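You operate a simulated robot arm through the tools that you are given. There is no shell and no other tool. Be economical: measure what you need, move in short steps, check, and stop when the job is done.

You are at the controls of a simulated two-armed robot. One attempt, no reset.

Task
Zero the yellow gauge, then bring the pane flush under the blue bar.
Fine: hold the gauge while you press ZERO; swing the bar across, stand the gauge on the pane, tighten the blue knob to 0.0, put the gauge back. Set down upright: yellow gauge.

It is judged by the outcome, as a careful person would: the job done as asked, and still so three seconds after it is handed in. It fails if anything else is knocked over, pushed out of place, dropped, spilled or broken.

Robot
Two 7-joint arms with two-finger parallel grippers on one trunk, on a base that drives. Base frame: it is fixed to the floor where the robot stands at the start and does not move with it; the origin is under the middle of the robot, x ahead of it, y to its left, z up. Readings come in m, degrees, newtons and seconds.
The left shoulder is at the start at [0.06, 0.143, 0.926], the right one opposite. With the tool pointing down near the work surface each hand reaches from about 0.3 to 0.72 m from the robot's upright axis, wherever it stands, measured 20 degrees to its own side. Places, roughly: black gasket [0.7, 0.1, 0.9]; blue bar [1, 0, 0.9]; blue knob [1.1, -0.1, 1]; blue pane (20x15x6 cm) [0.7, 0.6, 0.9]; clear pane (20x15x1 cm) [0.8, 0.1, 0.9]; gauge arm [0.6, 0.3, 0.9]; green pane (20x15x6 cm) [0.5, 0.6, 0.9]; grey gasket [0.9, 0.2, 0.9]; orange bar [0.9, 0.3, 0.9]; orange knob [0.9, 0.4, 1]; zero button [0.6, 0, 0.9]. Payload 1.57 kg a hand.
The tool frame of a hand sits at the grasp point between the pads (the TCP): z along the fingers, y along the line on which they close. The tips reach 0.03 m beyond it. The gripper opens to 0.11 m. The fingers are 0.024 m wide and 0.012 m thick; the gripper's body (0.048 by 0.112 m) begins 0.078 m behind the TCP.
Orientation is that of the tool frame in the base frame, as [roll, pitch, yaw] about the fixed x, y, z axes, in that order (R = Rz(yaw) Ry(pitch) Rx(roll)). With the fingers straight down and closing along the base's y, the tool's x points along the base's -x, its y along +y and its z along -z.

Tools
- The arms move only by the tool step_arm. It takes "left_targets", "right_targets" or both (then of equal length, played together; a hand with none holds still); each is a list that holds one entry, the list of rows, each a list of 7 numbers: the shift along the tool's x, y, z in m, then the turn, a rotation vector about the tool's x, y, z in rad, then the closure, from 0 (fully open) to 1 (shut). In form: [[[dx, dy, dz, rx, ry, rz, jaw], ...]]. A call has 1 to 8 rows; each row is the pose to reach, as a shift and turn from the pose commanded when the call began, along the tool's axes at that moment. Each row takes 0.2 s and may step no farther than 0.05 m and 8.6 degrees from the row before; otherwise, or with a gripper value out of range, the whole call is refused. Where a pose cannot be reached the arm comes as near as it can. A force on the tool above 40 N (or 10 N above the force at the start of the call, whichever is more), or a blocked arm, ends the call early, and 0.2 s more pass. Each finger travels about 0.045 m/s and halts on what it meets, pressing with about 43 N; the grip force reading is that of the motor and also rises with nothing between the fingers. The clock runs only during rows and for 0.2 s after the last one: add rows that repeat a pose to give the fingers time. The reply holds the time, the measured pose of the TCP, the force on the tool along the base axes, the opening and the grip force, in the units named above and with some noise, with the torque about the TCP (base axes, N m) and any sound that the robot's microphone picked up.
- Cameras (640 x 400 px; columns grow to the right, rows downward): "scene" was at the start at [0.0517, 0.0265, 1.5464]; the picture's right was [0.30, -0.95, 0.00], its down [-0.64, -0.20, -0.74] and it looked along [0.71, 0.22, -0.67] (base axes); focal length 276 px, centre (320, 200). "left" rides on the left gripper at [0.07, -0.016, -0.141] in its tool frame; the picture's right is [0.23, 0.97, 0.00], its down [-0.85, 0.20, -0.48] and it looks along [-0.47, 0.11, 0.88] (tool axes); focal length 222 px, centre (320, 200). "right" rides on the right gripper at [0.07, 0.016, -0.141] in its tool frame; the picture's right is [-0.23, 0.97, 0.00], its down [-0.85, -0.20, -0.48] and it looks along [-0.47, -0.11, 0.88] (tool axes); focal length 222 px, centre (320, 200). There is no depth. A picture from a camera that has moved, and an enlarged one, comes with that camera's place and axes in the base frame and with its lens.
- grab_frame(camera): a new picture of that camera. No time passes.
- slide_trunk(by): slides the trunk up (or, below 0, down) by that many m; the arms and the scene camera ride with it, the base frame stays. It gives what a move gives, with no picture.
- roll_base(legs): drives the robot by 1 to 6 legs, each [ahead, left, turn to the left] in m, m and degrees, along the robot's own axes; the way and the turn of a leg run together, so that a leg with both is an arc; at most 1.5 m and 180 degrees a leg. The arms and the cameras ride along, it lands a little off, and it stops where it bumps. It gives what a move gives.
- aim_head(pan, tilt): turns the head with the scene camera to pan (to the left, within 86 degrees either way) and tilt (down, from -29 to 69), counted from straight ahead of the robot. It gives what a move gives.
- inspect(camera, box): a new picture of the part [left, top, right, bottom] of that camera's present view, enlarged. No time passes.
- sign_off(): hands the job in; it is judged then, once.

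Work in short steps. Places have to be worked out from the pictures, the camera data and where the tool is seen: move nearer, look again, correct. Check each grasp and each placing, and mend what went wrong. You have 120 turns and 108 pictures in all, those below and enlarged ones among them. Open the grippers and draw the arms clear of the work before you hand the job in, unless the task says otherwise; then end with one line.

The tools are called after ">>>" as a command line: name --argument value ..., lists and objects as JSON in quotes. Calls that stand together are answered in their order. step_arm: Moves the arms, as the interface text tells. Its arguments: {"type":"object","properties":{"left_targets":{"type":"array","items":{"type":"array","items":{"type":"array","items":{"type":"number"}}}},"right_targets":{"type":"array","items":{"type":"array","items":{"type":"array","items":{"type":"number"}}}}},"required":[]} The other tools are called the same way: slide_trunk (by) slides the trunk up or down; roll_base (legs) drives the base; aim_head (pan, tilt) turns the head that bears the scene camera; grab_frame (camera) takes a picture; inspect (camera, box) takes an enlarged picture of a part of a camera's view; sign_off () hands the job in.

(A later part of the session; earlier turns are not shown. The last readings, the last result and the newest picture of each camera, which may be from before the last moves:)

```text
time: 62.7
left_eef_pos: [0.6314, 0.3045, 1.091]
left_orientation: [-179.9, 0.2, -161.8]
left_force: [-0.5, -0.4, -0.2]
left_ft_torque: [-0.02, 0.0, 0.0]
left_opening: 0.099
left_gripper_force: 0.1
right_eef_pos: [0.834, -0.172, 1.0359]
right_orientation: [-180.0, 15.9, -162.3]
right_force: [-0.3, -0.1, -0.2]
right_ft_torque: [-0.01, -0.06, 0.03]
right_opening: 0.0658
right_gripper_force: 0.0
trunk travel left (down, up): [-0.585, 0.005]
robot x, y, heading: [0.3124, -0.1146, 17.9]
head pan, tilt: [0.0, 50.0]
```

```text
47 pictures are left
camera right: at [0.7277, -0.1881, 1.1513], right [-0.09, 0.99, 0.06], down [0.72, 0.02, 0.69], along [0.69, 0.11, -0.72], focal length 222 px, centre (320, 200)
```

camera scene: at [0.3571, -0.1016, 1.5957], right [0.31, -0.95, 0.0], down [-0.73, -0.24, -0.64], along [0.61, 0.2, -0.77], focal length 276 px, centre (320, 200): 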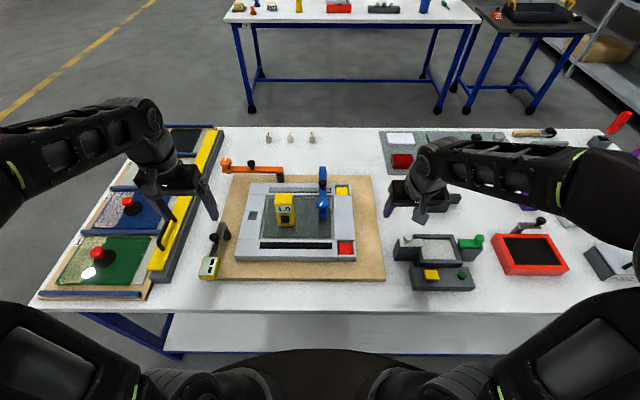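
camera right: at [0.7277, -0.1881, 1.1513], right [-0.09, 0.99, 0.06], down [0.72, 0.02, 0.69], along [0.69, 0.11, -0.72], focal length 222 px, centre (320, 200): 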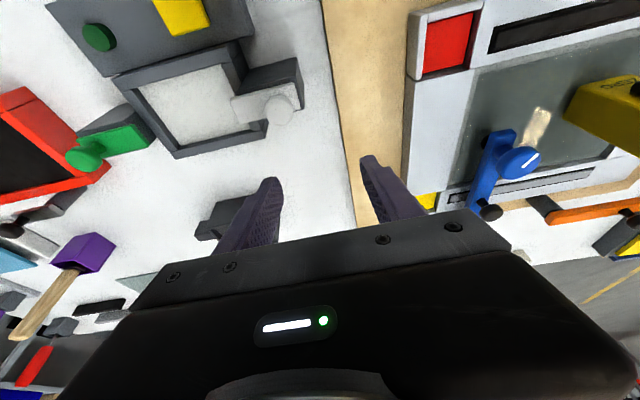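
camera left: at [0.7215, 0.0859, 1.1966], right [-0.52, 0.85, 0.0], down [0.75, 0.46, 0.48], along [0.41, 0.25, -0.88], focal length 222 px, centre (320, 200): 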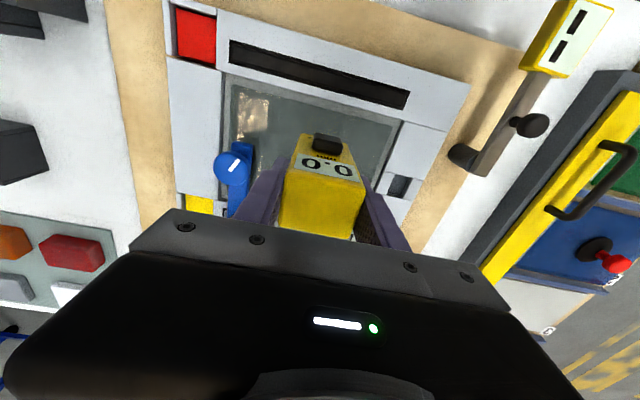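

Knob located at ≈(0.839, 0.047), top ≈0.972. I shift the base left 0.09 m so the right arm works straight ahead.

>>> roll_base --legs '[[0, 0.09, 0]]'

>>> step_arm --right_targets '[[[0, 0, -0.01, 0, 0.14, 0, 0.4], [0, 0, -0.01, 0, 0.277, 0, 0.3], [0, 0, -0.01, 0, 0.277, 0, 0.3]]]'

>>> grab_frame --camera "right"

```text
time: 63.8
left_eef_pos: [0.6044, 0.3908, 1.0906]
left_orientation: [-179.9, 0.1, -161.7]
left_force: [1.4, 0.0, -0.2]
left_ft_torque: [-0.01, 0.0, -0.01]
left_opening: 0.099
left_gripper_force: 0.0
right_eef_pos: [0.8074, -0.0851, 1.0341]
right_orientation: [-179.9, 15.8, -162.1]
right_force: [0.4, 0.3, -0.7]
right_ft_torque: [-0.04, 0.0, -0.02]
right_opening: 0.066
right_gripper_force: 0.0
trunk travel left (down, up): [-0.585, 0.005]
robot x, y, heading: [0.2831, -0.0339, 18.0]
head pan, tilt: [0.0, 50.0]
```

```text
time: 64.6
left_eef_pos: [0.6054, 0.3891, 1.092]
left_orientation: [-180.0, 0.2, -161.7]
left_force: [0.3, 0.4, -0.8]
left_ft_torque: [0.01, 0.0, 0.04]
left_opening: 0.0991
left_gripper_force: 0.1
right_eef_pos: [0.805, -0.0862, 1.0456]
right_orientation: [-180.0, 0.0, -162.1]
right_force: [0.1, 1.5, 0.1]
right_ft_torque: [0.0, -0.02, 0.0]
right_opening: 0.0769
right_gripper_force: 0.0
trunk travel left (down, up): [-0.585, 0.005]
robot x, y, heading: [0.2855, -0.0298, 18.1]
head pan, tilt: [0.0, 50.0]
```

```text
46 pictures are left
camera right: at [0.732, -0.0925, 1.1858], right [-0.08, 1.0, 0.0], down [0.88, 0.07, 0.48], along [0.48, 0.04, -0.88], focal length 222 px, centre (320, 200)
```

right: 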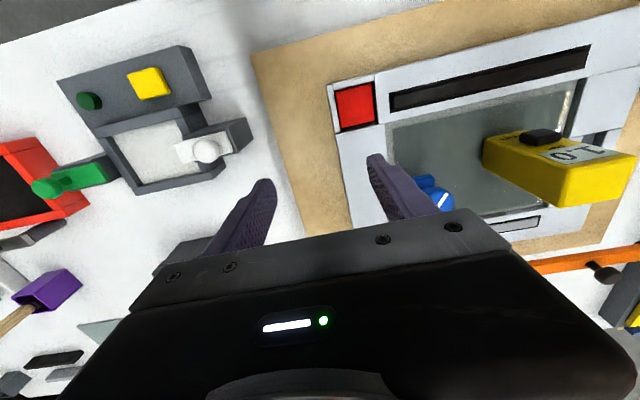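

Move above the knob with a 40° left yaw for turning room.

>>> step_arm --right_targets '[[[-0.015, 0.024, 0, 0, 0, -0.14, 0.4], [-0.03, 0.047, 0, 0, 0, -0.28, 0.4], [-0.045, 0.07, 0, 0, 0, -0.42, 0.4], [-0.06, 0.094, 0, 0, 0, -0.56, 0.4], [-0.0735, 0.116, 0, 0, 0, -0.7, 0.4], [-0.0735, 0.116, 0, 0, 0, -0.7, 0.4]]]'

>>> grab_frame --camera "right"

>>> inspect --camera "scene" --box '[260, 130, 400, 230]'

```text
time: 66.0
left_eef_pos: [0.6053, 0.3893, 1.0918]
left_orientation: [179.9, 0.1, -161.8]
left_force: [0.0, -1.1, -0.4]
left_ft_torque: [0.04, 0.0, -0.02]
left_opening: 0.0989
left_gripper_force: 0.1
right_eef_pos: [0.8385, 0.0449, 1.0454]
right_orientation: [179.9, 0.0, -121.9]
right_force: [-0.1, -0.3, 0.4]
right_ft_torque: [0.01, 0.02, 0.01]
right_opening: 0.066
right_gripper_force: 0.0
trunk travel left (down, up): [-0.585, 0.005]
robot x, y, heading: [0.2829, -0.0346, 18.0]
head pan, tilt: [0.0, 50.0]
```

```text
45 pictures are left
camera right: at [0.7873, -0.0039, 1.1868], right [-0.71, 0.71, 0.0], down [0.62, 0.62, 0.48], along [0.34, 0.34, -0.88], focal length 222 px, centre (320, 200)
```

right: 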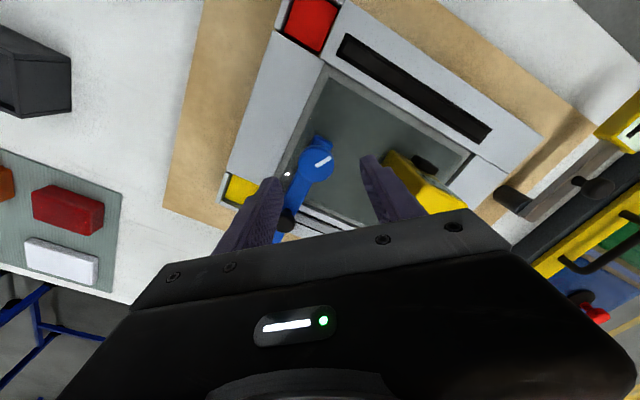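

```text
4.00 times, centred on (330, 180) of scene
camera zoom: at [0.3303, -0.0176, 1.5956], right [0.31, -0.95, 0.0], down [-0.73, -0.24, -0.64], along [0.61, 0.2, -0.77], focal length 1105 px, centre (280, 280)
```

zoom: 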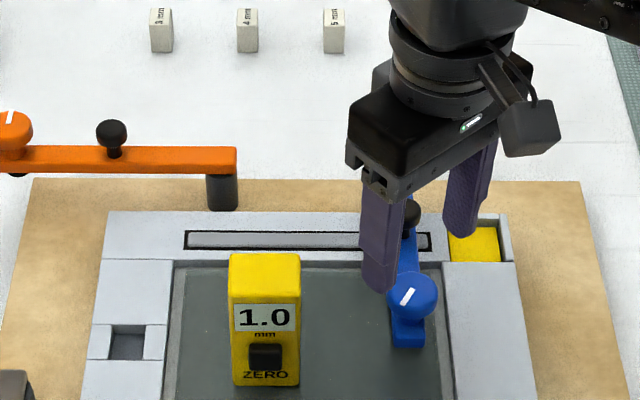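

TCP is centred over the knob. Descend to z≈0.968 and grip it.

>>> step_arm --right_targets '[[[0.0, 0.0, 0.04, 0, 0, 0, 0.4], [0.0, 0.0, 0.065, 0, 0, 0, 0.4], [0.0, 0.0, 0.077, 0, 0, 0, 0.4], [0, 0, 0.077, 0, 0, 0, 0.8], [0, 0, 0.077, 0, 0, 0, 0.85], [0, 0, 0.077, 0, 0, 0, 0.85], [0, 0, 0.077, 0, 0, 0, 0.85]]]'

>>> inspect --camera "scene" --box '[260, 130, 400, 230]'

```text
time: 67.6
left_eef_pos: [0.6065, 0.3884, 1.0913]
left_orientation: [180.0, 0.2, -161.7]
left_force: [0.0, -0.7, 0.2]
left_ft_torque: [0.0, 0.01, 0.05]
left_opening: 0.0988
left_gripper_force: 0.0
right_eef_pos: [0.8413, 0.0425, 0.9678]
right_orientation: [-179.9, -0.1, -122.2]
right_force: [9.7, -14.0, -0.4]
right_ft_torque: [-0.54, -0.22, -0.82]
right_opening: 0.041
right_gripper_force: 34.8
trunk travel left (down, up): [-0.585, 0.005]
robot x, y, heading: [0.2842, -0.0339, 18.1]
head pan, tilt: [0.0, 50.0]
```

```text
4.00 times, centred on (330, 180) of scene
camera zoom: at [0.3321, -0.0194, 1.5956], right [0.31, -0.95, 0.0], down [-0.73, -0.24, -0.64], along [0.61, 0.2, -0.77], focal length 1105 px, centre (280, 280)
```

zoom: 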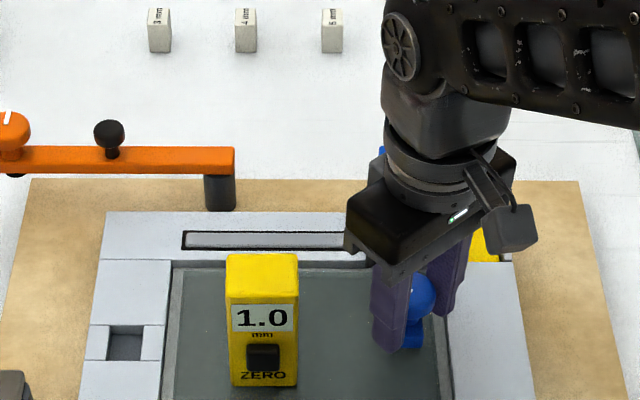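

Gripped the knob (0.041 m), slightly off-centre. I correct 3.5 mm and turn clockwise ~45°, then read the gauge.

>>> step_arm --right_targets '[[[0, -0.0035, 0, 0, 0, 0, 0.85], [0, -0.0035, 0, 0, 0, 0.13, 0.85], [0, -0.0035, 0, 0, 0, 0.26, 0.85], [0, -0.0035, 0, 0, 0, 0.39, 0.85], [0, -0.0035, 0, 0, 0, 0.52, 0.85], [0, -0.0035, 0, 0, 0, 0.65, 0.85], [0, -0.0035, 0, 0, 0, 0.78, 0.85]]]'

>>> inspect --camera "scene" --box '[260, 130, 400, 230]'

```text
time: 69.2
left_eef_pos: [0.6046, 0.3893, 1.0908]
left_orientation: [-180.0, 0.2, -161.7]
left_force: [0.2, 0.2, -0.2]
left_ft_torque: [0.03, 0.01, 0.03]
left_opening: 0.0989
left_gripper_force: 0.0
right_eef_pos: [0.8399, 0.045, 0.9673]
right_orientation: [179.9, 0.0, -166.6]
right_force: [-11.6, -2.6, -2.9]
right_ft_torque: [0.33, -0.18, 0.04]
right_opening: 0.037
right_gripper_force: 43.3
trunk travel left (down, up): [-0.585, 0.005]
robot x, y, heading: [0.2825, -0.0351, 18.2]
head pan, tilt: [0.0, 50.0]
```

```text
4.00 times, centred on (330, 180) of scene
camera zoom: at [0.3288, -0.0175, 1.5956], right [0.31, -0.95, 0.0], down [-0.73, -0.24, -0.64], along [0.61, 0.2, -0.77], focal length 1105 px, centre (280, 280)
```

zoom: 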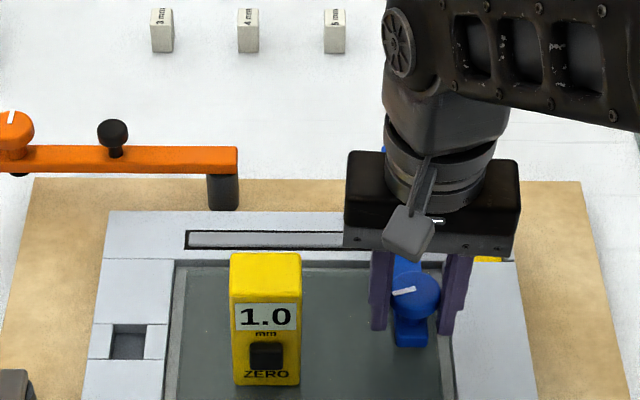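

Knob turned ~40° with no change yet and little torque (free travel). Continue clockwise another ~50°.

>>> step_arm --right_targets '[[[0, 0, 0, 0, 0, 0.14, 0.85], [0, 0, 0, 0, 0, 0.28, 0.85], [0, 0, 0, 0, 0, 0.42, 0.85], [0, 0, 0, 0, 0, 0.56, 0.85], [0, 0, 0, 0, 0, 0.7, 0.85], [0, 0, 0, 0, 0, 0.84, 0.85], [0, 0, 0, 0, 0, 0.98, 0.85]]]'

>>> inspect --camera "scene" --box '[260, 130, 400, 230]'

```text
time: 70.8
left_eef_pos: [0.6037, 0.3884, 1.091]
left_orientation: [-180.0, 0.3, -161.6]
left_force: [0.0, 0.0, -0.4]
left_ft_torque: [-0.01, -0.02, -0.04]
left_opening: 0.0989
left_gripper_force: 0.1
right_eef_pos: [0.8407, 0.041, 0.9684]
right_orientation: [-179.8, 0.1, 136.7]
right_force: [-17.2, -8.6, 0.0]
right_ft_torque: [-0.32, 0.43, -0.15]
right_opening: 0.0382
right_gripper_force: 12.5
trunk travel left (down, up): [-0.585, 0.005]
robot x, y, heading: [0.287, -0.0361, 17.7]
head pan, tilt: [0.0, 50.0]
```

```text
4.00 times, centred on (330, 180) of scene
camera zoom: at [0.3278, -0.0182, 1.5958], right [0.31, -0.95, 0.0], down [-0.73, -0.24, -0.64], along [0.61, 0.2, -0.77], focal length 1105 px, centre (280, 280)
```

zoom: 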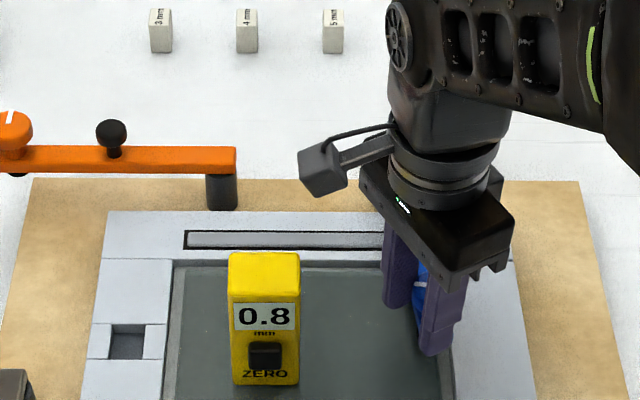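

The gauge now reads 0.8 — clockwise is right. Turn ~25° further in this grip, if the wrist allows.

>>> step_arm --right_targets '[[[0, 0, 0, 0, 0, 0.14, 0.85], [0, 0, 0, 0, 0, 0.28, 0.85], [0, 0, 0, 0, 0, 0.42, 0.85], [0, 0, 0, 0, 0, 0.42, 0.85]]]'

>>> inspect --camera "scene" --box '[260, 130, 400, 230]'

```text
time: 71.8
left_eef_pos: [0.6059, 0.3875, 1.0911]
left_orientation: [180.0, 0.2, -161.7]
left_force: [-0.3, -0.2, -0.4]
left_ft_torque: [0.01, 0.0, 0.0]
left_opening: 0.0992
left_gripper_force: 0.1
right_eef_pos: [0.842, 0.0447, 0.9687]
right_orientation: [180.0, 0.0, 113.0]
right_force: [0.8, -0.3, -0.2]
right_ft_torque: [-0.01, -0.01, 0.01]
right_opening: 0.0166
right_gripper_force: 0.1
trunk travel left (down, up): [-0.585, 0.005]
robot x, y, heading: [0.2837, -0.0329, 18.0]
head pan, tilt: [0.0, 50.0]
```

```text
4.00 times, centred on (330, 180) of scene
camera zoom: at [0.3304, -0.0172, 1.5957], right [0.31, -0.95, 0.0], down [-0.73, -0.24, -0.64], along [0.61, 0.2, -0.77], focal length 1105 px, centre (280, 280)
```

zoom: 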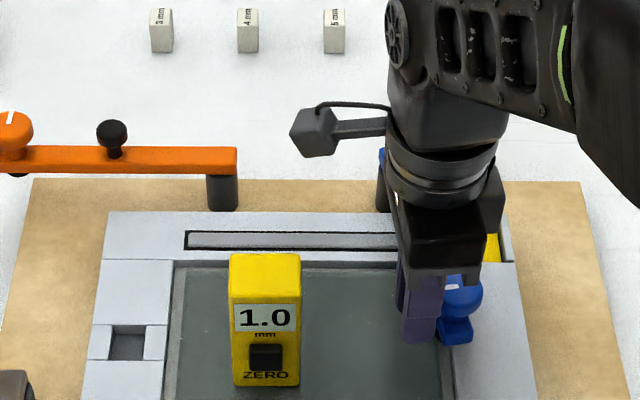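

The grip squeezed out off-centre: the bar was nudged right and the reading went back to 1.0. I open, lift, and turn the hand back to see the knob.

>>> step_arm --right_targets '[[[0, 0, -0.03, 0, 0, 0, 0.6], [0, 0, -0.07, 0, 0, 0, 0.4], [0, 0, -0.07, 0, 0, -0.14, 0.3], [0, 0, -0.07, 0, 0, -0.28, 0.3], [0, 0, -0.07, 0, 0, -0.42, 0.3], [0, 0, -0.07, 0, 0, -0.56, 0.3], [0, 0, -0.07, 0, 0, -0.7, 0.3], [0, 0, -0.07, 0, 0, -0.84, 0.3]]]'

>>> step_arm --right_targets '[[[0, 0, 0, 0, 0, -0.14, 0.3], [0, 0, 0, 0, 0, -0.28, 0.3], [0, 0, 0, 0, 0, -0.42, 0.3], [0, 0, 0, 0, 0, -0.56, 0.3], [0, 0, 0, 0, 0, -0.65, 0.3], [0, 0, 0, 0, 0, -0.65, 0.3]]]'

>>> inspect --camera "scene" --box '[260, 130, 400, 230]'

>>> grab_frame --camera "right"

```text
time: 73.6
left_eef_pos: [0.6054, 0.3884, 1.0908]
left_orientation: [180.0, 0.2, -161.7]
left_force: [-0.3, -0.3, -0.8]
left_ft_torque: [0.03, -0.01, 0.02]
left_opening: 0.099
left_gripper_force: 0.0
right_eef_pos: [0.8422, 0.0422, 1.0378]
right_orientation: [180.0, 0.0, 161.3]
right_force: [-0.6, 0.1, -0.1]
right_ft_torque: [-0.01, 0.01, -0.02]
right_opening: 0.0769
right_gripper_force: 0.1
trunk travel left (down, up): [-0.585, 0.005]
robot x, y, heading: [0.2815, -0.0339, 18.0]
head pan, tilt: [0.0, 50.0]
```

```text
time: 75.0
left_eef_pos: [0.6057, 0.3889, 1.0917]
left_orientation: [179.9, 0.2, -161.7]
left_force: [-0.2, 0.3, 0.9]
left_ft_torque: [-0.03, 0.01, 0.03]
left_opening: 0.099
left_gripper_force: 0.2
right_eef_pos: [0.8418, 0.0442, 1.0374]
right_orientation: [180.0, 0.0, -161.4]
right_force: [0.2, 0.3, 0.3]
right_ft_torque: [-0.03, -0.02, -0.02]
right_opening: 0.077
right_gripper_force: 0.0
trunk travel left (down, up): [-0.585, 0.005]
robot x, y, heading: [0.2854, -0.0333, 18.1]
head pan, tilt: [0.0, 50.0]
```

```text
4.00 times, centred on (330, 180) of scene
camera zoom: at [0.3305, -0.0172, 1.5956], right [0.31, -0.95, 0.0], down [-0.73, -0.24, -0.64], along [0.61, 0.2, -0.77], focal length 1105 px, centre (280, 280)
```

zoom: 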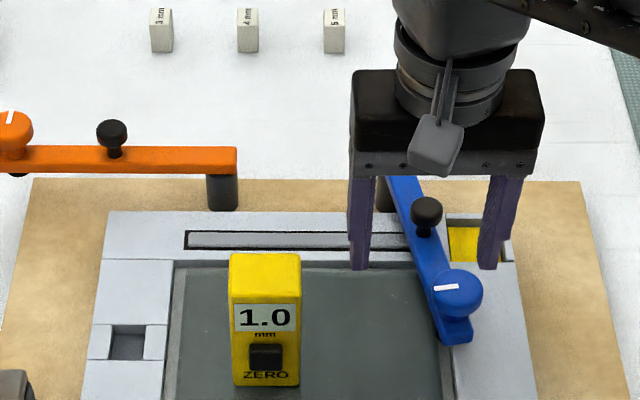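

```text
38 pictures are left
camera right: at [0.7701, 0.0376, 1.1782], right [-0.09, 1.0, 0.0], down [0.87, 0.08, 0.48], along [0.48, 0.05, -0.88], focal length 222 px, centre (320, 200)
```

right: 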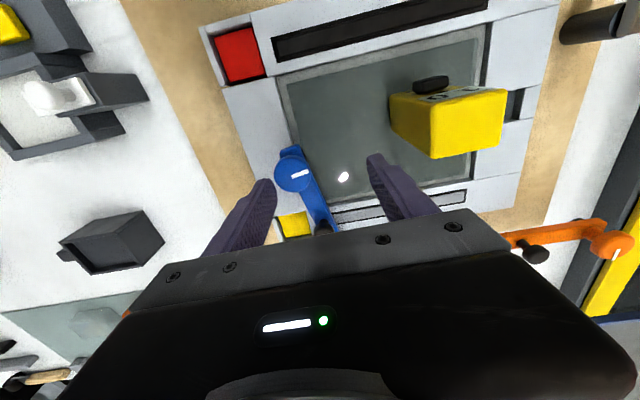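

The bar is ~27 mm off its stop. I rotate the hand 45° left above the knob, then will grip it centred, drag it back to the stop and turn.

>>> step_arm --right_targets '[[[-0.001, -0.006, 0, 0, 0, -0.14, 0.3], [-0.002, -0.012, 0, 0, 0, -0.28, 0.3], [-0.003, -0.018, 0, 0, 0, -0.42, 0.3], [-0.0037, -0.0266, 0, 0, 0, -0.56, 0.35], [-0.0037, -0.0266, 0, 0, 0, -0.7, 0.4], [-0.0037, -0.0266, 0, 0, 0, -0.8, 0.4], [-0.0037, -0.0266, 0, 0, 0, -0.8, 0.4]]]'

>>> grab_frame --camera "right"

```text
time: 76.6
left_eef_pos: [0.6057, 0.39, 1.0911]
left_orientation: [179.9, 0.1, -161.7]
left_force: [1.6, -0.1, -0.2]
left_ft_torque: [0.0, 0.01, 0.03]
left_opening: 0.0986
left_gripper_force: 0.0
right_eef_pos: [0.8544, 0.0204, 1.0374]
right_orientation: [-179.9, 0.0, -115.4]
right_force: [0.1, 0.6, 0.8]
right_ft_torque: [0.02, 0.03, 0.0]
right_opening: 0.0661
right_gripper_force: 0.0
trunk travel left (down, up): [-0.585, 0.005]
robot x, y, heading: [0.2855, -0.0367, 18.2]
head pan, tilt: [0.0, 50.0]
```

```text
37 pictures are left
camera right: at [0.8085, -0.0353, 1.178], right [-0.78, 0.63, 0.0], down [0.55, 0.69, 0.48], along [0.3, 0.37, -0.88], focal length 222 px, centre (320, 200)
```

right: 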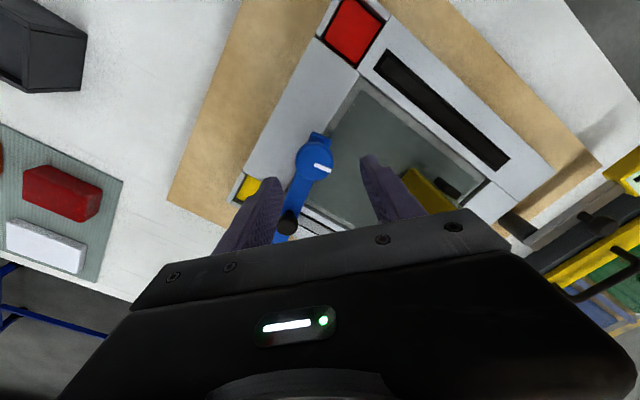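

Close to centred; shift ~3 mm, descend and grip the knob.

>>> step_arm --right_targets '[[[0.0024, -0.0029, 0.035, 0, 0, 0, 0.4], [0.0024, -0.0029, 0.07, 0, 0, 0, 0.4], [0.0024, -0.0029, 0.07, 0, 0, 0, 0.6], [0.0024, -0.0029, 0.07, 0, 0, 0, 0.8], [0.0024, -0.0029, 0.07, 0, 0, 0, 0.8], [0.0024, -0.0029, 0.07, 0, 0, 0, 0.8]]]'

>>> grab_frame --camera "right"

```text
time: 78.0
left_eef_pos: [0.6051, 0.3885, 1.0906]
left_orientation: [-180.0, 0.2, -161.8]
left_force: [-0.5, -0.2, -0.2]
left_ft_torque: [-0.04, 0.01, 0.01]
left_opening: 0.099
left_gripper_force: 0.1
right_eef_pos: [0.8555, 0.0147, 0.9673]
right_orientation: [-179.9, -0.1, -116.0]
right_force: [-0.1, -6.0, -0.2]
right_ft_torque: [0.2, -0.16, -0.95]
right_opening: 0.041
right_gripper_force: 35.2
trunk travel left (down, up): [-0.585, 0.005]
robot x, y, heading: [0.2829, -0.0349, 18.1]
head pan, tilt: [0.0, 50.0]
```

```text
36 pictures are left
camera right: at [0.8104, -0.0416, 1.1085], right [-0.78, 0.63, 0.0], down [0.55, 0.68, 0.48], along [0.3, 0.37, -0.88], focal length 222 px, centre (320, 200)
```

right: 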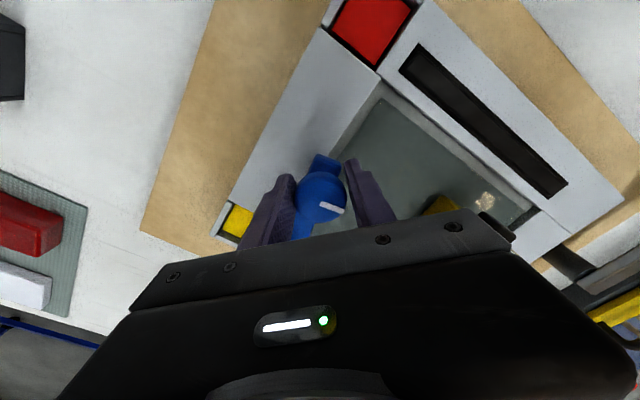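

Opening 0.041 with torque suggests the tips catch the bar beneath (bar top ≈0.940). I open, raise 7 mm, and re-close.

>>> step_arm --right_targets '[[[0, 0, 0, 0, 0, 0, 0.5], [0, 0, -0.007, 0, 0, 0, 0.5], [0, 0, -0.007, 0, 0, 0, 0.7], [0, 0, -0.007, 0, 0, 0, 0.8], [0, 0, -0.007, 0, 0, 0, 0.8], [0, 0, -0.007, 0, 0, 0, 0.8]]]'

```text
time: 79.4
left_eef_pos: [0.6048, 0.3898, 1.0913]
left_orientation: [-179.9, 0.2, -161.8]
left_force: [0.5, 0.2, 0.1]
left_ft_torque: [0.04, 0.0, -0.04]
left_opening: 0.0991
left_gripper_force: 0.1
right_eef_pos: [0.8569, 0.0161, 0.9761]
right_orientation: [179.9, 0.0, -115.7]
right_force: [1.6, 1.2, 2.0]
right_ft_torque: [0.12, -0.08, 0.02]
right_opening: 0.0374
right_gripper_force: 38.7
trunk travel left (down, up): [-0.585, 0.005]
robot x, y, heading: [0.2795, -0.0352, 18.4]
head pan, tilt: [0.0, 50.0]
```

Clean grip (0.0374). I drag the knob along its arc to the stop, then turn clockwise.

>>> step_arm --right_targets '[[[-0.007, 0.0082, 0, 0, 0, 0.06, 0.8], [-0.014, 0.0164, 0, 0, 0, 0.12, 0.8], [-0.0211, 0.0246, 0, 0, 0, 0.17, 0.8]]]'

>>> inspect --camera "scene" --box '[260, 130, 400, 230]'

```text
time: 80.2
left_eef_pos: [0.6054, 0.3895, 1.0913]
left_orientation: [179.9, 0.1, -161.7]
left_force: [0.4, -0.5, 0.5]
left_ft_torque: [0.0, -0.02, 0.0]
left_opening: 0.0991
left_gripper_force: 0.1
right_eef_pos: [0.844, 0.0447, 0.9747]
right_orientation: [-179.8, 0.0, -125.5]
right_force: [8.6, -1.1, 8.6]
right_ft_torque: [-0.83, 0.15, -0.04]
right_opening: 0.0372
right_gripper_force: 43.7
trunk travel left (down, up): [-0.585, 0.005]
robot x, y, heading: [0.2828, -0.0333, 17.9]
head pan, tilt: [0.0, 50.0]
```

```text
4.00 times, centred on (330, 180) of scene
camera zoom: at [0.3312, -0.0174, 1.5957], right [0.31, -0.95, 0.0], down [-0.73, -0.24, -0.64], along [0.61, 0.2, -0.77], focal length 1105 px, centre (280, 280)
```

zoom: 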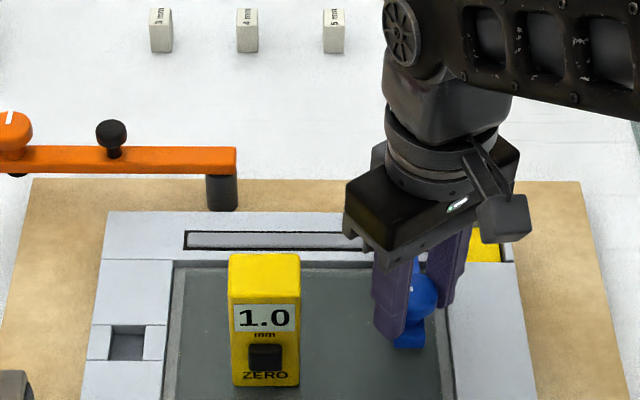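

Reading 1.0; I press 2.5 mm further towards the stop and turn clockwise ~50°.

>>> step_arm --right_targets '[[[-0.0015, 0.002, 0, 0, 0, 0, 0.8], [-0.0015, 0.002, 0, 0, 0, 0.14, 0.8], [-0.0015, 0.002, 0, 0, 0, 0.28, 0.8], [-0.0015, 0.002, 0, 0, 0, 0.42, 0.8], [-0.0015, 0.002, 0, 0, 0, 0.56, 0.8], [-0.0015, 0.002, 0, 0, 0, 0.7, 0.8], [-0.0015, 0.002, 0, 0, 0, 0.84, 0.8]]]'

>>> inspect --camera "scene" --box '[260, 130, 400, 230]'

```text
time: 81.8
left_eef_pos: [0.6046, 0.3874, 1.0915]
left_orientation: [-180.0, 0.1, -161.8]
left_force: [0.1, 0.0, -0.8]
left_ft_torque: [0.0, 0.02, 0.0]
left_opening: 0.0993
left_gripper_force: 0.2
right_eef_pos: [0.8433, 0.0481, 0.9746]
right_orientation: [179.9, 0.1, -173.8]
right_force: [13.9, -8.5, 19.7]
right_ft_torque: [-0.42, -0.03, -0.01]
right_opening: 0.037
right_gripper_force: 43.6
trunk travel left (down, up): [-0.585, 0.005]
robot x, y, heading: [0.2825, -0.0338, 18.0]
head pan, tilt: [0.0, 50.0]
```

```text
4.00 times, centred on (330, 180) of scene
camera zoom: at [0.3305, -0.0185, 1.5957], right [0.31, -0.95, 0.0], down [-0.73, -0.24, -0.64], along [0.61, 0.2, -0.77], focal length 1105 px, centre (280, 280)
```

zoom: 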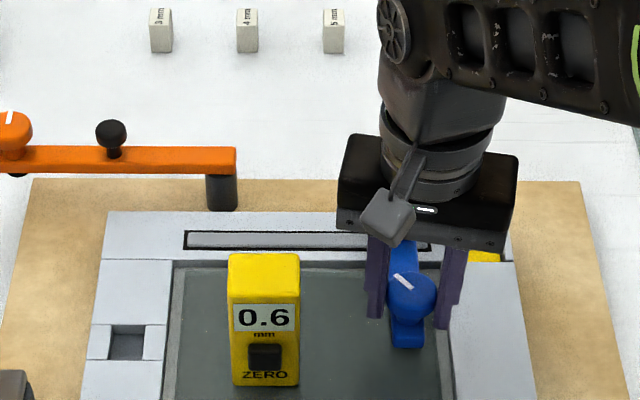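

Now 0.6. I centre the command by 3 mm and continue clockwise ~40°.

>>> step_arm --right_targets '[[[-0.003, 0, -0.002, 0, 0, 0.14, 0.8], [-0.003, 0, -0.002, 0, 0, 0.28, 0.8], [-0.003, 0, -0.002, 0, 0, 0.42, 0.8], [-0.003, 0, -0.002, 0, 0, 0.56, 0.8], [-0.003, 0, -0.002, 0, 0, 0.7, 0.8]]]'

>>> inspect --camera "scene" --box '[260, 130, 400, 230]'

```text
time: 83.0
left_eef_pos: [0.6035, 0.3902, 1.0905]
left_orientation: [-180.0, 0.3, -161.6]
left_force: [0.8, -0.5, 0.1]
left_ft_torque: [0.01, 0.0, 0.01]
left_opening: 0.0989
left_gripper_force: 0.1
right_eef_pos: [0.8436, 0.0497, 0.9743]
right_orientation: [-179.9, -0.2, 146.2]
right_force: [-3.0, -0.3, -5.5]
right_ft_torque: [0.8, 0.99, 0.01]
right_opening: 0.0372
right_gripper_force: 43.6
trunk travel left (down, up): [-0.585, 0.005]
robot x, y, heading: [0.2828, -0.0346, 17.9]
head pan, tilt: [0.0, 50.0]
```

```text
4.00 times, centred on (330, 180) of scene
camera zoom: at [0.3306, -0.017, 1.5954], right [0.31, -0.95, 0.0], down [-0.73, -0.24, -0.64], along [0.61, 0.2, -0.77], focal length 1105 px, centre (280, 280)
```

zoom: 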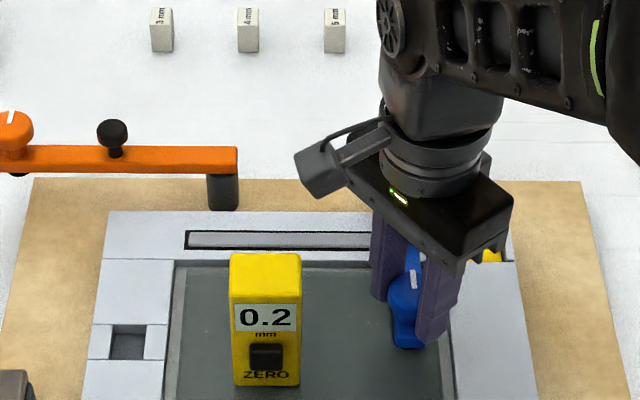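

0.2 now — about 0.01 mm per degree. Turn ~15° more carefully.

>>> step_arm --right_targets '[[[0, 0, 0, 0, 0, 0.13, 0.8], [0, 0, 0, 0, 0, 0.26, 0.8], [0, 0, 0, 0, 0, 0.26, 0.8]]]'

>>> inspect --camera "scene" --box '[260, 130, 400, 230]'

```text
time: 83.8
left_eef_pos: [0.6054, 0.3891, 1.0918]
left_orientation: [-179.9, 0.2, -161.7]
left_force: [-0.6, 0.4, 0.2]
left_ft_torque: [0.03, 0.03, -0.03]
left_opening: 0.099
left_gripper_force: 0.1
right_eef_pos: [0.8444, 0.049, 0.9754]
right_orientation: [-179.8, 0.0, 131.3]
right_force: [-6.5, -1.0, -14.6]
right_ft_torque: [0.28, 0.24, -0.03]
right_opening: 0.0372
right_gripper_force: 43.5
trunk travel left (down, up): [-0.585, 0.005]
robot x, y, heading: [0.2836, -0.0351, 18.0]
head pan, tilt: [0.0, 50.0]
```

```text
4.00 times, centred on (330, 180) of scene
camera zoom: at [0.3312, -0.0172, 1.5955], right [0.31, -0.95, 0.0], down [-0.73, -0.24, -0.64], along [0.61, 0.2, -0.77], focal length 1105 px, centre (280, 280)
```

zoom: 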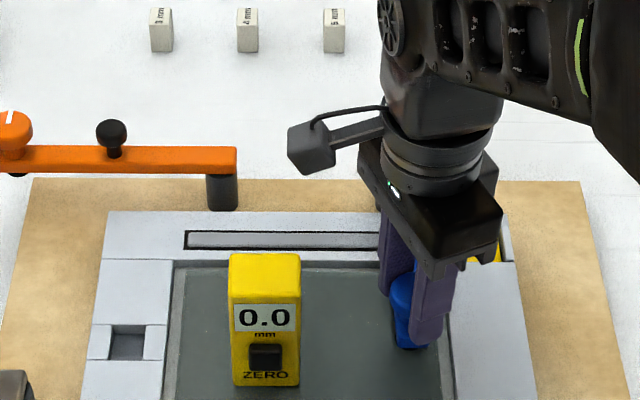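

0.0. I open the fingers in place and lift off straight up, then re-check.

>>> step_arm --right_targets '[[[0, 0, 0.0, 0, 0, 0, 0.6], [0, 0, 0, 0, 0, 0, 0.4], [0, 0, 0, 0, 0, 0, 0.4], [0, 0, -0.035, 0, 0, 0, 0.4], [0, 0, -0.07, 0, 0, 0, 0.4]]]'

>>> inspect --camera "scene" --box '[260, 130, 400, 230]'

```text
time: 85.0
left_eef_pos: [0.6048, 0.3889, 1.0907]
left_orientation: [180.0, 0.3, -161.6]
left_force: [-0.9, 0.4, 0.0]
left_ft_torque: [0.0, -0.01, -0.03]
left_opening: 0.0991
left_gripper_force: 0.2
right_eef_pos: [0.8441, 0.0503, 1.0439]
right_orientation: [-179.9, 0.1, 131.4]
right_force: [0.4, 0.0, -0.6]
right_ft_torque: [-0.02, 0.01, -0.01]
right_opening: 0.0659
right_gripper_force: 0.0
trunk travel left (down, up): [-0.585, 0.005]
robot x, y, heading: [0.285, -0.0338, 18.2]
head pan, tilt: [0.0, 50.0]
```

```text
4.00 times, centred on (330, 180) of scene
camera zoom: at [0.3304, -0.0172, 1.5956], right [0.31, -0.95, 0.0], down [-0.73, -0.24, -0.64], along [0.61, 0.2, -0.77], focal length 1105 px, centre (280, 280)
```

zoom: 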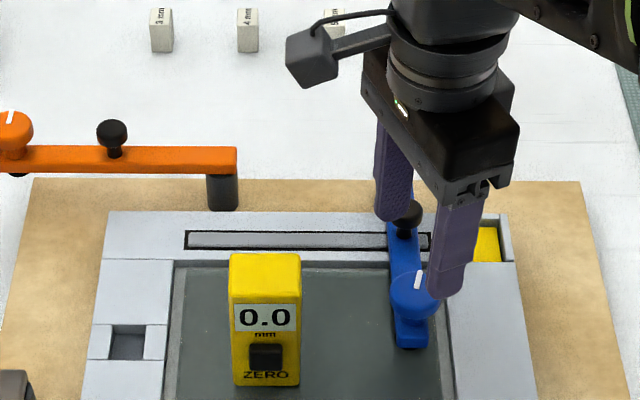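

Stable at 0.0. I swing the right hand clear to the right, then shift the base right 0.09 m for the left hand.

>>> step_arm --right_targets '[[[-0.017, -0.014, 0, 0, 0, -0.145, 0.4], [-0.034, -0.028, 0, 0, 0, -0.29, 0.4], [-0.051, -0.042, 0, 0, 0, -0.435, 0.4], [-0.068, -0.056, 0, 0, 0, -0.58, 0.4], [-0.085, -0.071, 0, 0, 0, -0.725, 0.4], [-0.102, -0.085, 0, 0, 0, -0.87, 0.4], [-0.119, -0.099, 0, 0, 0, -1.015, 0.4], [-0.136, -0.113, 0, 0, 0, -1.16, 0.4]]]'

>>> roll_base --legs '[[0, -0.09, 0]]'

>>> grab_frame --camera "scene"

```text
time: 86.8
left_eef_pos: [0.6059, 0.3893, 1.0918]
left_orientation: [179.9, 0.1, -161.6]
left_force: [-0.8, 1.2, 0.2]
left_ft_torque: [0.02, -0.01, 0.02]
left_opening: 0.0988
left_gripper_force: 0.0
right_eef_pos: [0.851, -0.1289, 1.0446]
right_orientation: [-179.9, 0.0, -161.9]
right_force: [0.3, -0.8, 0.1]
right_ft_torque: [0.04, 0.02, 0.01]
right_opening: 0.066
right_gripper_force: 0.2
trunk travel left (down, up): [-0.585, 0.005]
robot x, y, heading: [0.2835, -0.0319, 18.1]
head pan, tilt: [0.0, 50.0]
```

```text
time: 87.9
left_eef_pos: [0.633, 0.3064, 1.0918]
left_orientation: [-180.0, 0.1, -161.7]
left_force: [-0.2, 0.1, -0.5]
left_ft_torque: [0.02, -0.01, 0.0]
left_opening: 0.0989
left_gripper_force: 0.0
right_eef_pos: [0.8796, -0.2115, 1.0457]
right_orientation: [179.9, 0.0, -162.0]
right_force: [0.6, -0.5, -0.9]
right_ft_torque: [0.06, 0.07, 0.01]
right_opening: 0.0658
right_gripper_force: 0.0
trunk travel left (down, up): [-0.585, 0.005]
robot x, y, heading: [0.3033, -0.1177, 18.2]
head pan, tilt: [0.0, 50.0]
```

```text
30 pictures are left
camera scene: at [0.3583, -0.102, 1.5956], right [0.31, -0.95, 0.0], down [-0.73, -0.24, -0.64], along [0.61, 0.2, -0.77], focal length 276 px, centre (320, 200)
```

scene: 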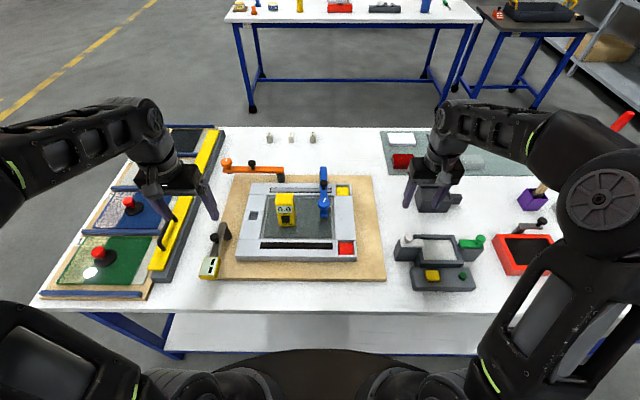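

Bring the left hand back above the gauge.

>>> step_arm --left_targets '[[[-0.02, -0.041, 0, 0, 0, 0, 0.1], [-0.04, -0.082, 0, 0, 0, 0, 0.1], [-0.06, -0.123, 0, 0, 0, 0, 0.0], [-0.08, -0.164, 0, 0, 0, 0, 0], [-0.1017, -0.2047, 0, 0, 0, 0, 0], [-0.1017, -0.2047, 0, 0, 0, 0, 0]]]'

>>> grab_frame --camera "left"

```text
time: 89.3
left_eef_pos: [0.7916, 0.1441, 1.0939]
left_orientation: [-180.0, 0.2, -161.7]
left_force: [-0.6, -0.4, -0.1]
left_ft_torque: [-0.01, 0.01, 0.0]
left_opening: 0.1099
left_gripper_force: 0.0
right_eef_pos: [0.8776, -0.2092, 1.0463]
right_orientation: [-180.0, -0.1, -162.0]
right_force: [-0.6, 0.3, -0.2]
right_ft_torque: [-0.02, 0.0, 0.03]
right_opening: 0.066
right_gripper_force: 0.0
trunk travel left (down, up): [-0.585, 0.005]
robot x, y, heading: [0.3136, -0.1173, 18.1]
head pan, tilt: [0.0, 50.0]
```

```text
29 pictures are left
camera left: at [0.7308, 0.107, 1.2356], right [-0.52, 0.85, 0.0], down [0.75, 0.46, 0.48], along [0.41, 0.25, -0.88], focal length 222 px, centre (320, 200)
```

left: 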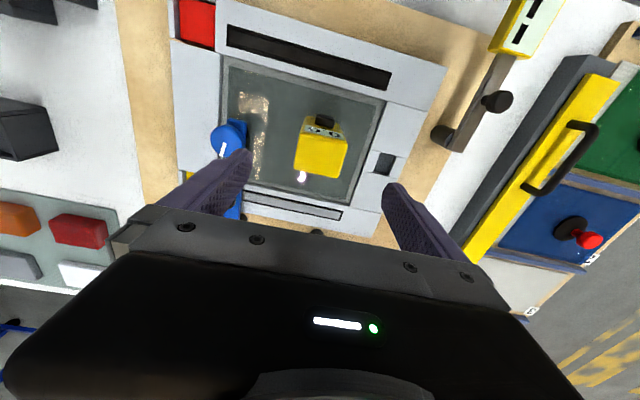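

Aligned like before. I descend with a slightly narrower opening and grip the gauge.

>>> step_arm --left_targets '[[[0.001, 0, 0.02, 0, 0, 0, 0.15], [0.001, 0, 0.055, 0, 0, 0, 0.15], [0.001, 0, 0.085, 0, 0, 0, 0.15], [0.001, 0, 0.098, 0, 0, 0, 0.15], [0.001, 0, 0.098, 0, 0, 0, 0.6], [0.001, 0, 0.098, 0, 0, 0, 0.7], [0.001, 0, 0.098, 0, 0, 0, 0.7], [0.001, 0, 0.098, 0, 0, 0, 0.7]]]'

>>> step_arm --left_targets '[[[0, 0, 0, 0, 0, 0, 0.7], [0, 0, 0, 0, 0, 0, 0.7]]]'

>>> inspect --camera "scene" --box '[240, 140, 380, 240]'

```text
time: 91.1
left_eef_pos: [0.7921, 0.1454, 0.994]
left_orientation: [-180.0, 0.1, -161.6]
left_force: [-0.5, -1.0, 0.1]
left_ft_torque: [-0.01, -0.01, -0.04]
left_opening: 0.0499
left_gripper_force: 24.9
right_eef_pos: [0.8794, -0.2103, 1.0452]
right_orientation: [-180.0, 0.0, -162.0]
right_force: [-0.2, 0.0, 0.2]
right_ft_torque: [0.0, 0.0, 0.0]
right_opening: 0.0658
right_gripper_force: 0.1
trunk travel left (down, up): [-0.585, 0.005]
robot x, y, heading: [0.3159, -0.1171, 18.0]
head pan, tilt: [0.0, 50.0]
```

```text
time: 91.7
left_eef_pos: [0.7921, 0.1442, 0.9931]
left_orientation: [-180.0, 0.2, -161.5]
left_force: [-0.3, 0.3, 0.5]
left_ft_torque: [0.02, 0.01, 0.02]
left_opening: 0.0498
left_gripper_force: 43.2
right_eef_pos: [0.8785, -0.2091, 1.0452]
right_orientation: [-180.0, 0.0, -162.1]
right_force: [-0.7, 0.4, -0.5]
right_ft_torque: [-0.01, 0.02, 0.02]
right_opening: 0.066
right_gripper_force: 0.1
trunk travel left (down, up): [-0.585, 0.005]
robot x, y, heading: [0.3131, -0.1161, 18.0]
head pan, tilt: [0.0, 50.0]
```

```text
4.00 times, centred on (310, 190) of scene
camera zoom: at [0.3579, -0.1003, 1.5956], right [0.31, -0.95, 0.0], down [-0.73, -0.24, -0.64], along [0.61, 0.2, -0.77], focal length 1105 px, centre (360, 240)
```

zoom: 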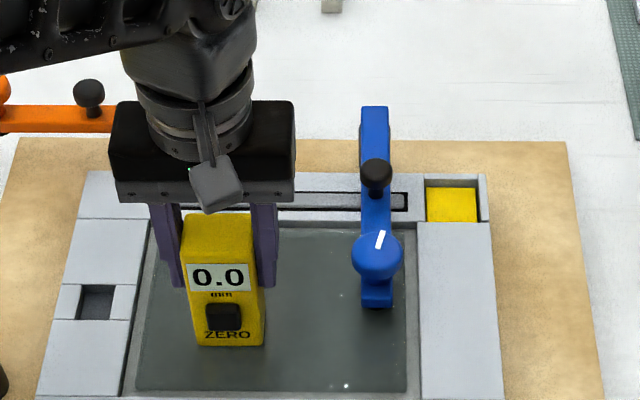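

Still 0.0 and firmly gripped. Lift and drive back to the gauge's home spot.

>>> step_arm --left_targets '[[[0, 0, -0.02, 0, 0, 0, 0.7], [0, 0, -0.06, 0, 0, 0, 0.7], [0, 0, -0.075, 0, 0, 0, 0.7]]]'

>>> roll_base --legs '[[-0.2, -0.045, 0]]'

>>> grab_frame --camera "left"

```text
time: 92.5
left_eef_pos: [0.7937, 0.1435, 1.0685]
left_orientation: [-179.9, 0.1, -161.5]
left_force: [-0.1, -0.3, -1.3]
left_ft_torque: [0.0, -0.03, 0.02]
left_opening: 0.0496
left_gripper_force: 42.9
right_eef_pos: [0.879, -0.2099, 1.0453]
right_orientation: [179.9, -0.1, -162.0]
right_force: [-0.8, 0.1, 0.1]
right_ft_torque: [0.01, -0.01, -0.03]
right_opening: 0.0657
right_gripper_force: 0.1
trunk travel left (down, up): [-0.585, 0.005]
robot x, y, heading: [0.313, -0.1199, 18.1]
head pan, tilt: [0.0, 50.0]
```

```text
time: 94.1
left_eef_pos: [0.6158, 0.0387, 1.0693]
left_orientation: [-180.0, 0.3, -161.6]
left_force: [0.2, 0.6, -1.6]
left_ft_torque: [0.08, -0.02, 0.01]
left_opening: 0.0495
left_gripper_force: 42.9
right_eef_pos: [0.7016, -0.3147, 1.0451]
right_orientation: [-180.0, 0.0, -162.0]
right_force: [-1.1, 0.5, -0.3]
right_ft_torque: [-0.01, 0.02, -0.05]
right_opening: 0.0659
right_gripper_force: 0.1
trunk travel left (down, up): [-0.585, 0.005]
robot x, y, heading: [0.1334, -0.2204, 18.6]
head pan, tilt: [0.0, 50.0]
```

```text
27 pictures are left
camera left: at [0.5545, 0.0016, 1.2101], right [-0.52, 0.85, 0.0], down [0.75, 0.46, 0.48], along [0.41, 0.25, -0.88], focal length 222 px, centre (320, 200)
```

left: 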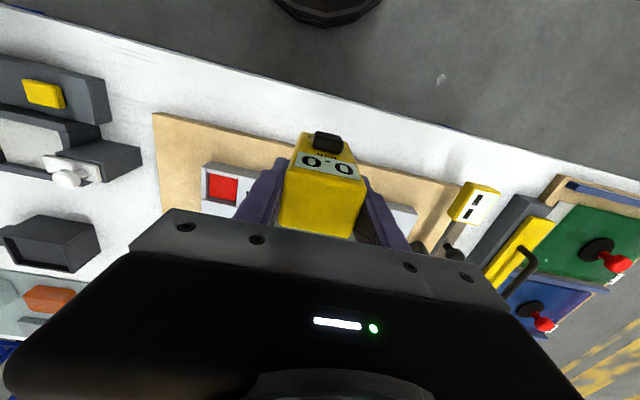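

Shift to the exact home spot (0.608, 0.0205) and lower to just above the table.

>>> step_arm --left_targets '[[[0.0128, -0.0147, 0, 0, 0, 0, 0.7], [0.0128, -0.0147, 0.04, 0, 0, 0, 0.7], [0.0128, -0.0147, 0.08, 0, 0, 0, 0.7], [0.0128, -0.0147, 0.105, 0, 0, 0, 0.7], [0.0128, -0.0147, 0.118, 0, 0, 0, 0.7], [0.0128, -0.0147, 0.12, 0, 0, 0, 0.7]]]'

```text
time: 95.5
left_eef_pos: [0.6105, 0.0213, 0.9481]
left_orientation: [-180.0, 0.2, -161.5]
left_force: [0.0, 0.1, -2.3]
left_ft_torque: [-0.01, -0.01, 0.0]
left_opening: 0.0497
left_gripper_force: 43.1
right_eef_pos: [0.7035, -0.3142, 1.0447]
right_orientation: [-180.0, 0.0, -161.8]
right_force: [-0.7, 0.2, 0.5]
right_ft_torque: [-0.02, -0.01, 0.0]
right_opening: 0.0659
right_gripper_force: 0.1
trunk travel left (down, up): [-0.585, 0.005]
robot x, y, heading: [0.1377, -0.2202, 18.4]
head pan, tilt: [0.0, 50.0]
```

Still hanging with its weight; lower by 1 mm steps until contact, nudging 2 mm back.

>>> step_arm --left_targets '[[[0.002, 0, 0.001, 0, 0, 0, 0.7], [0.002, 0, 0.002, 0, 0, 0, 0.7], [0.002, 0, 0.003, 0, 0, 0, 0.7]]]'

```text
time: 96.3
left_eef_pos: [0.6077, 0.0206, 0.9448]
left_orientation: [180.0, 0.2, -161.5]
left_force: [0.8, 1.5, 0.9]
left_ft_torque: [0.04, 0.0, 0.0]
left_opening: 0.0494
left_gripper_force: 43.3
right_eef_pos: [0.7027, -0.3146, 1.0453]
right_orientation: [179.9, 0.0, -161.9]
right_force: [0.2, -0.8, -0.9]
right_ft_torque: [0.0, -0.02, 0.0]
right_opening: 0.0658
right_gripper_force: 0.2
trunk travel left (down, up): [-0.585, 0.005]
robot x, y, heading: [0.1331, -0.2259, 18.4]
head pan, tilt: [0.0, 50.0]
```

Contact with the table (force now slightly positive). Release and lift straight up.

>>> step_arm --left_targets '[[[0, 0, 0, 0, 0, 0, 0.5], [0, 0, 0, 0, 0, 0, 0.2], [0, 0, 0, 0, 0, 0, 0], [0, 0, 0, 0, 0, 0, 0], [0, 0, -0.04, 0, 0, 0, 0], [0, 0, -0.08, 0, 0, 0, 0], [0, 0, -0.12, 0, 0, 0, 0], [0, 0, -0.14, 0, 0, 0, 0]]]'

>>> grab_frame --camera "scene"

```text
time: 98.1
left_eef_pos: [0.6079, 0.0209, 1.0852]
left_orientation: [180.0, 0.1, -161.5]
left_force: [0.4, 0.4, -0.1]
left_ft_torque: [0.0, -0.02, -0.01]
left_opening: 0.1099
left_gripper_force: 0.1
right_eef_pos: [0.7033, -0.3151, 1.0439]
right_orientation: [-180.0, 0.0, -161.8]
right_force: [0.3, -0.7, 0.4]
right_ft_torque: [-0.02, 0.03, 0.02]
right_opening: 0.066
right_gripper_force: 0.1
trunk travel left (down, up): [-0.585, 0.005]
robot x, y, heading: [0.133, -0.2171, 18.2]
head pan, tilt: [0.0, 50.0]
```

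```text
26 pictures are left
camera scene: at [0.1823, -0.2056, 1.5956], right [0.31, -0.95, 0.0], down [-0.73, -0.24, -0.64], along [0.61, 0.2, -0.77], focal length 276 px, centre (320, 200)
```

scene: 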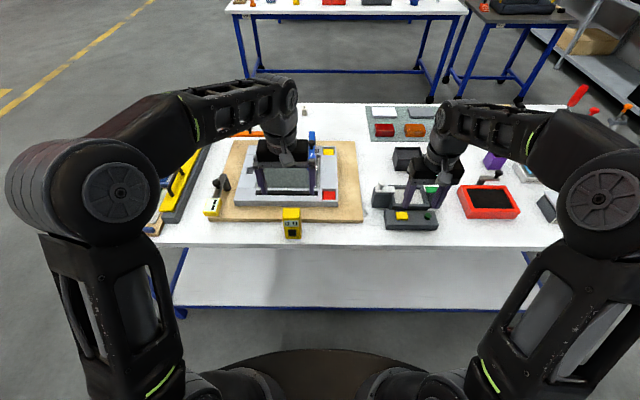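

The gauge is home and upright. I back the base away and open the right gripper, then check everything.

>>> roll_base --legs '[[-0.3, 0, 0]]'

>>> step_arm --right_targets '[[[0, 0, 0, 0, 0, 0, 0], [0, 0, 0, 0, 0, 0, 0]]]'

>>> aim_head --pan 8 --tilt 36

>>> grab_frame --camera "scene"

```text
time: 100.2
left_eef_pos: [0.317, -0.0742, 1.0856]
left_orientation: [180.0, 0.2, -161.4]
left_force: [-0.6, -0.6, 0.3]
left_ft_torque: [0.02, -0.06, -0.01]
left_opening: 0.1102
left_gripper_force: 0.1
right_eef_pos: [0.4133, -0.4085, 1.0453]
right_orientation: [-180.0, 0.0, -161.9]
right_force: [-0.8, -0.5, 0.0]
right_ft_torque: [0.01, 0.0, -0.01]
right_opening: 0.0661
right_gripper_force: 0.0
trunk travel left (down, up): [-0.585, 0.005]
robot x, y, heading: [-0.1518, -0.3191, 18.3]
head pan, tilt: [0.0, 50.0]
```

```text
time: 100.8
left_eef_pos: [0.3192, -0.0737, 1.0842]
left_orientation: [179.9, 0.2, -161.4]
left_force: [0.0, 0.2, 0.2]
left_ft_torque: [-0.02, -0.02, -0.01]
left_opening: 0.1102
left_gripper_force: 0.1
right_eef_pos: [0.4142, -0.4094, 1.0458]
right_orientation: [179.9, 0.0, -161.8]
right_force: [0.5, 0.2, 0.0]
right_ft_torque: [-0.02, -0.01, 0.01]
right_opening: 0.11
right_gripper_force: 0.1
trunk travel left (down, up): [-0.585, 0.005]
robot x, y, heading: [-0.1543, -0.3189, 18.3]
head pan, tilt: [0.0, 50.0]
```

```text
time: 101.5
left_eef_pos: [0.3175, -0.0756, 1.0849]
left_orientation: [-180.0, 0.2, -161.4]
left_force: [0.2, 0.5, -0.1]
left_ft_torque: [0.04, 0.02, 0.01]
left_opening: 0.1103
left_gripper_force: 0.1
right_eef_pos: [0.4138, -0.4089, 1.0445]
right_orientation: [-180.0, 0.0, -161.7]
right_force: [-0.5, 0.0, 0.6]
right_ft_torque: [0.02, -0.03, 0.01]
right_opening: 0.1099
right_gripper_force: 0.0
trunk travel left (down, up): [-0.585, 0.005]
robot x, y, heading: [-0.154, -0.3141, 18.6]
head pan, tilt: [8.0, 36.0]
```

```text
25 pictures are left
camera scene: at [-0.1017, -0.2869, 1.6158], right [0.44, -0.9, 0.0], down [-0.53, -0.26, -0.81], along [0.72, 0.36, -0.59], focal length 276 px, centre (320, 200)
```

scene: 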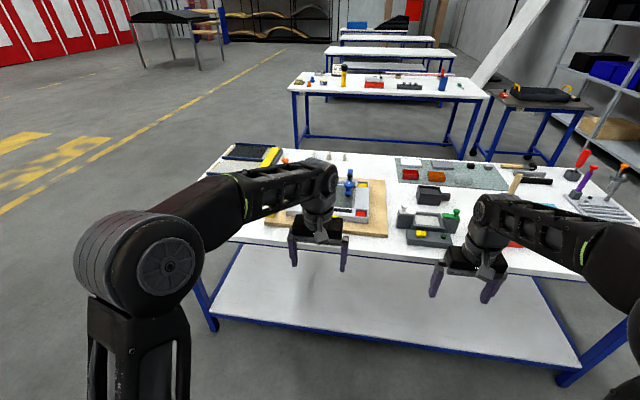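

Left arm hides the gauge; I move the left hand to the left to get a final view.

>>> step_arm --left_targets '[[[0, 0.045, 0, 0, 0, 0, 0], [0, 0.09, 0, 0, 0, 0, 0], [0, 0.135, 0, 0, 0, 0, 0], [0, 0.18, 0, 0, 0, 0, 0], [0, 0.22, 0, 0, 0, 0, 0]]]'

>>> inspect --camera "scene" --box '[220, 130, 420, 255]'

```text
time: 102.7
left_eef_pos: [0.2473, 0.1352, 1.0864]
left_orientation: [-179.9, 0.2, -161.5]
left_force: [-0.6, -0.5, -0.6]
left_ft_torque: [0.02, 0.01, -0.02]
left_opening: 0.1101
left_gripper_force: 0.0
right_eef_pos: [0.4127, -0.4087, 1.0453]
right_orientation: [179.9, 0.0, -161.8]
right_force: [0.2, 0.1, 0.1]
right_ft_torque: [-0.03, 0.01, -0.02]
right_opening: 0.1098
right_gripper_force: 0.1
trunk travel left (down, up): [-0.585, 0.005]
robot x, y, heading: [-0.1516, -0.3174, 18.3]
head pan, tilt: [8.0, 36.0]
```

```text
3.20 times, centred on (320, 192) of scene
camera zoom: at [-0.102, -0.2859, 1.6158], right [0.44, -0.9, 0.0], down [-0.53, -0.26, -0.81], along [0.72, 0.36, -0.59], focal length 884 px, centre (320, 224)
```

zoom: 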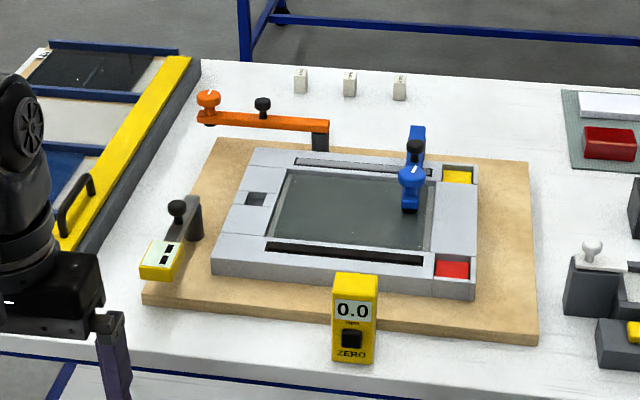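

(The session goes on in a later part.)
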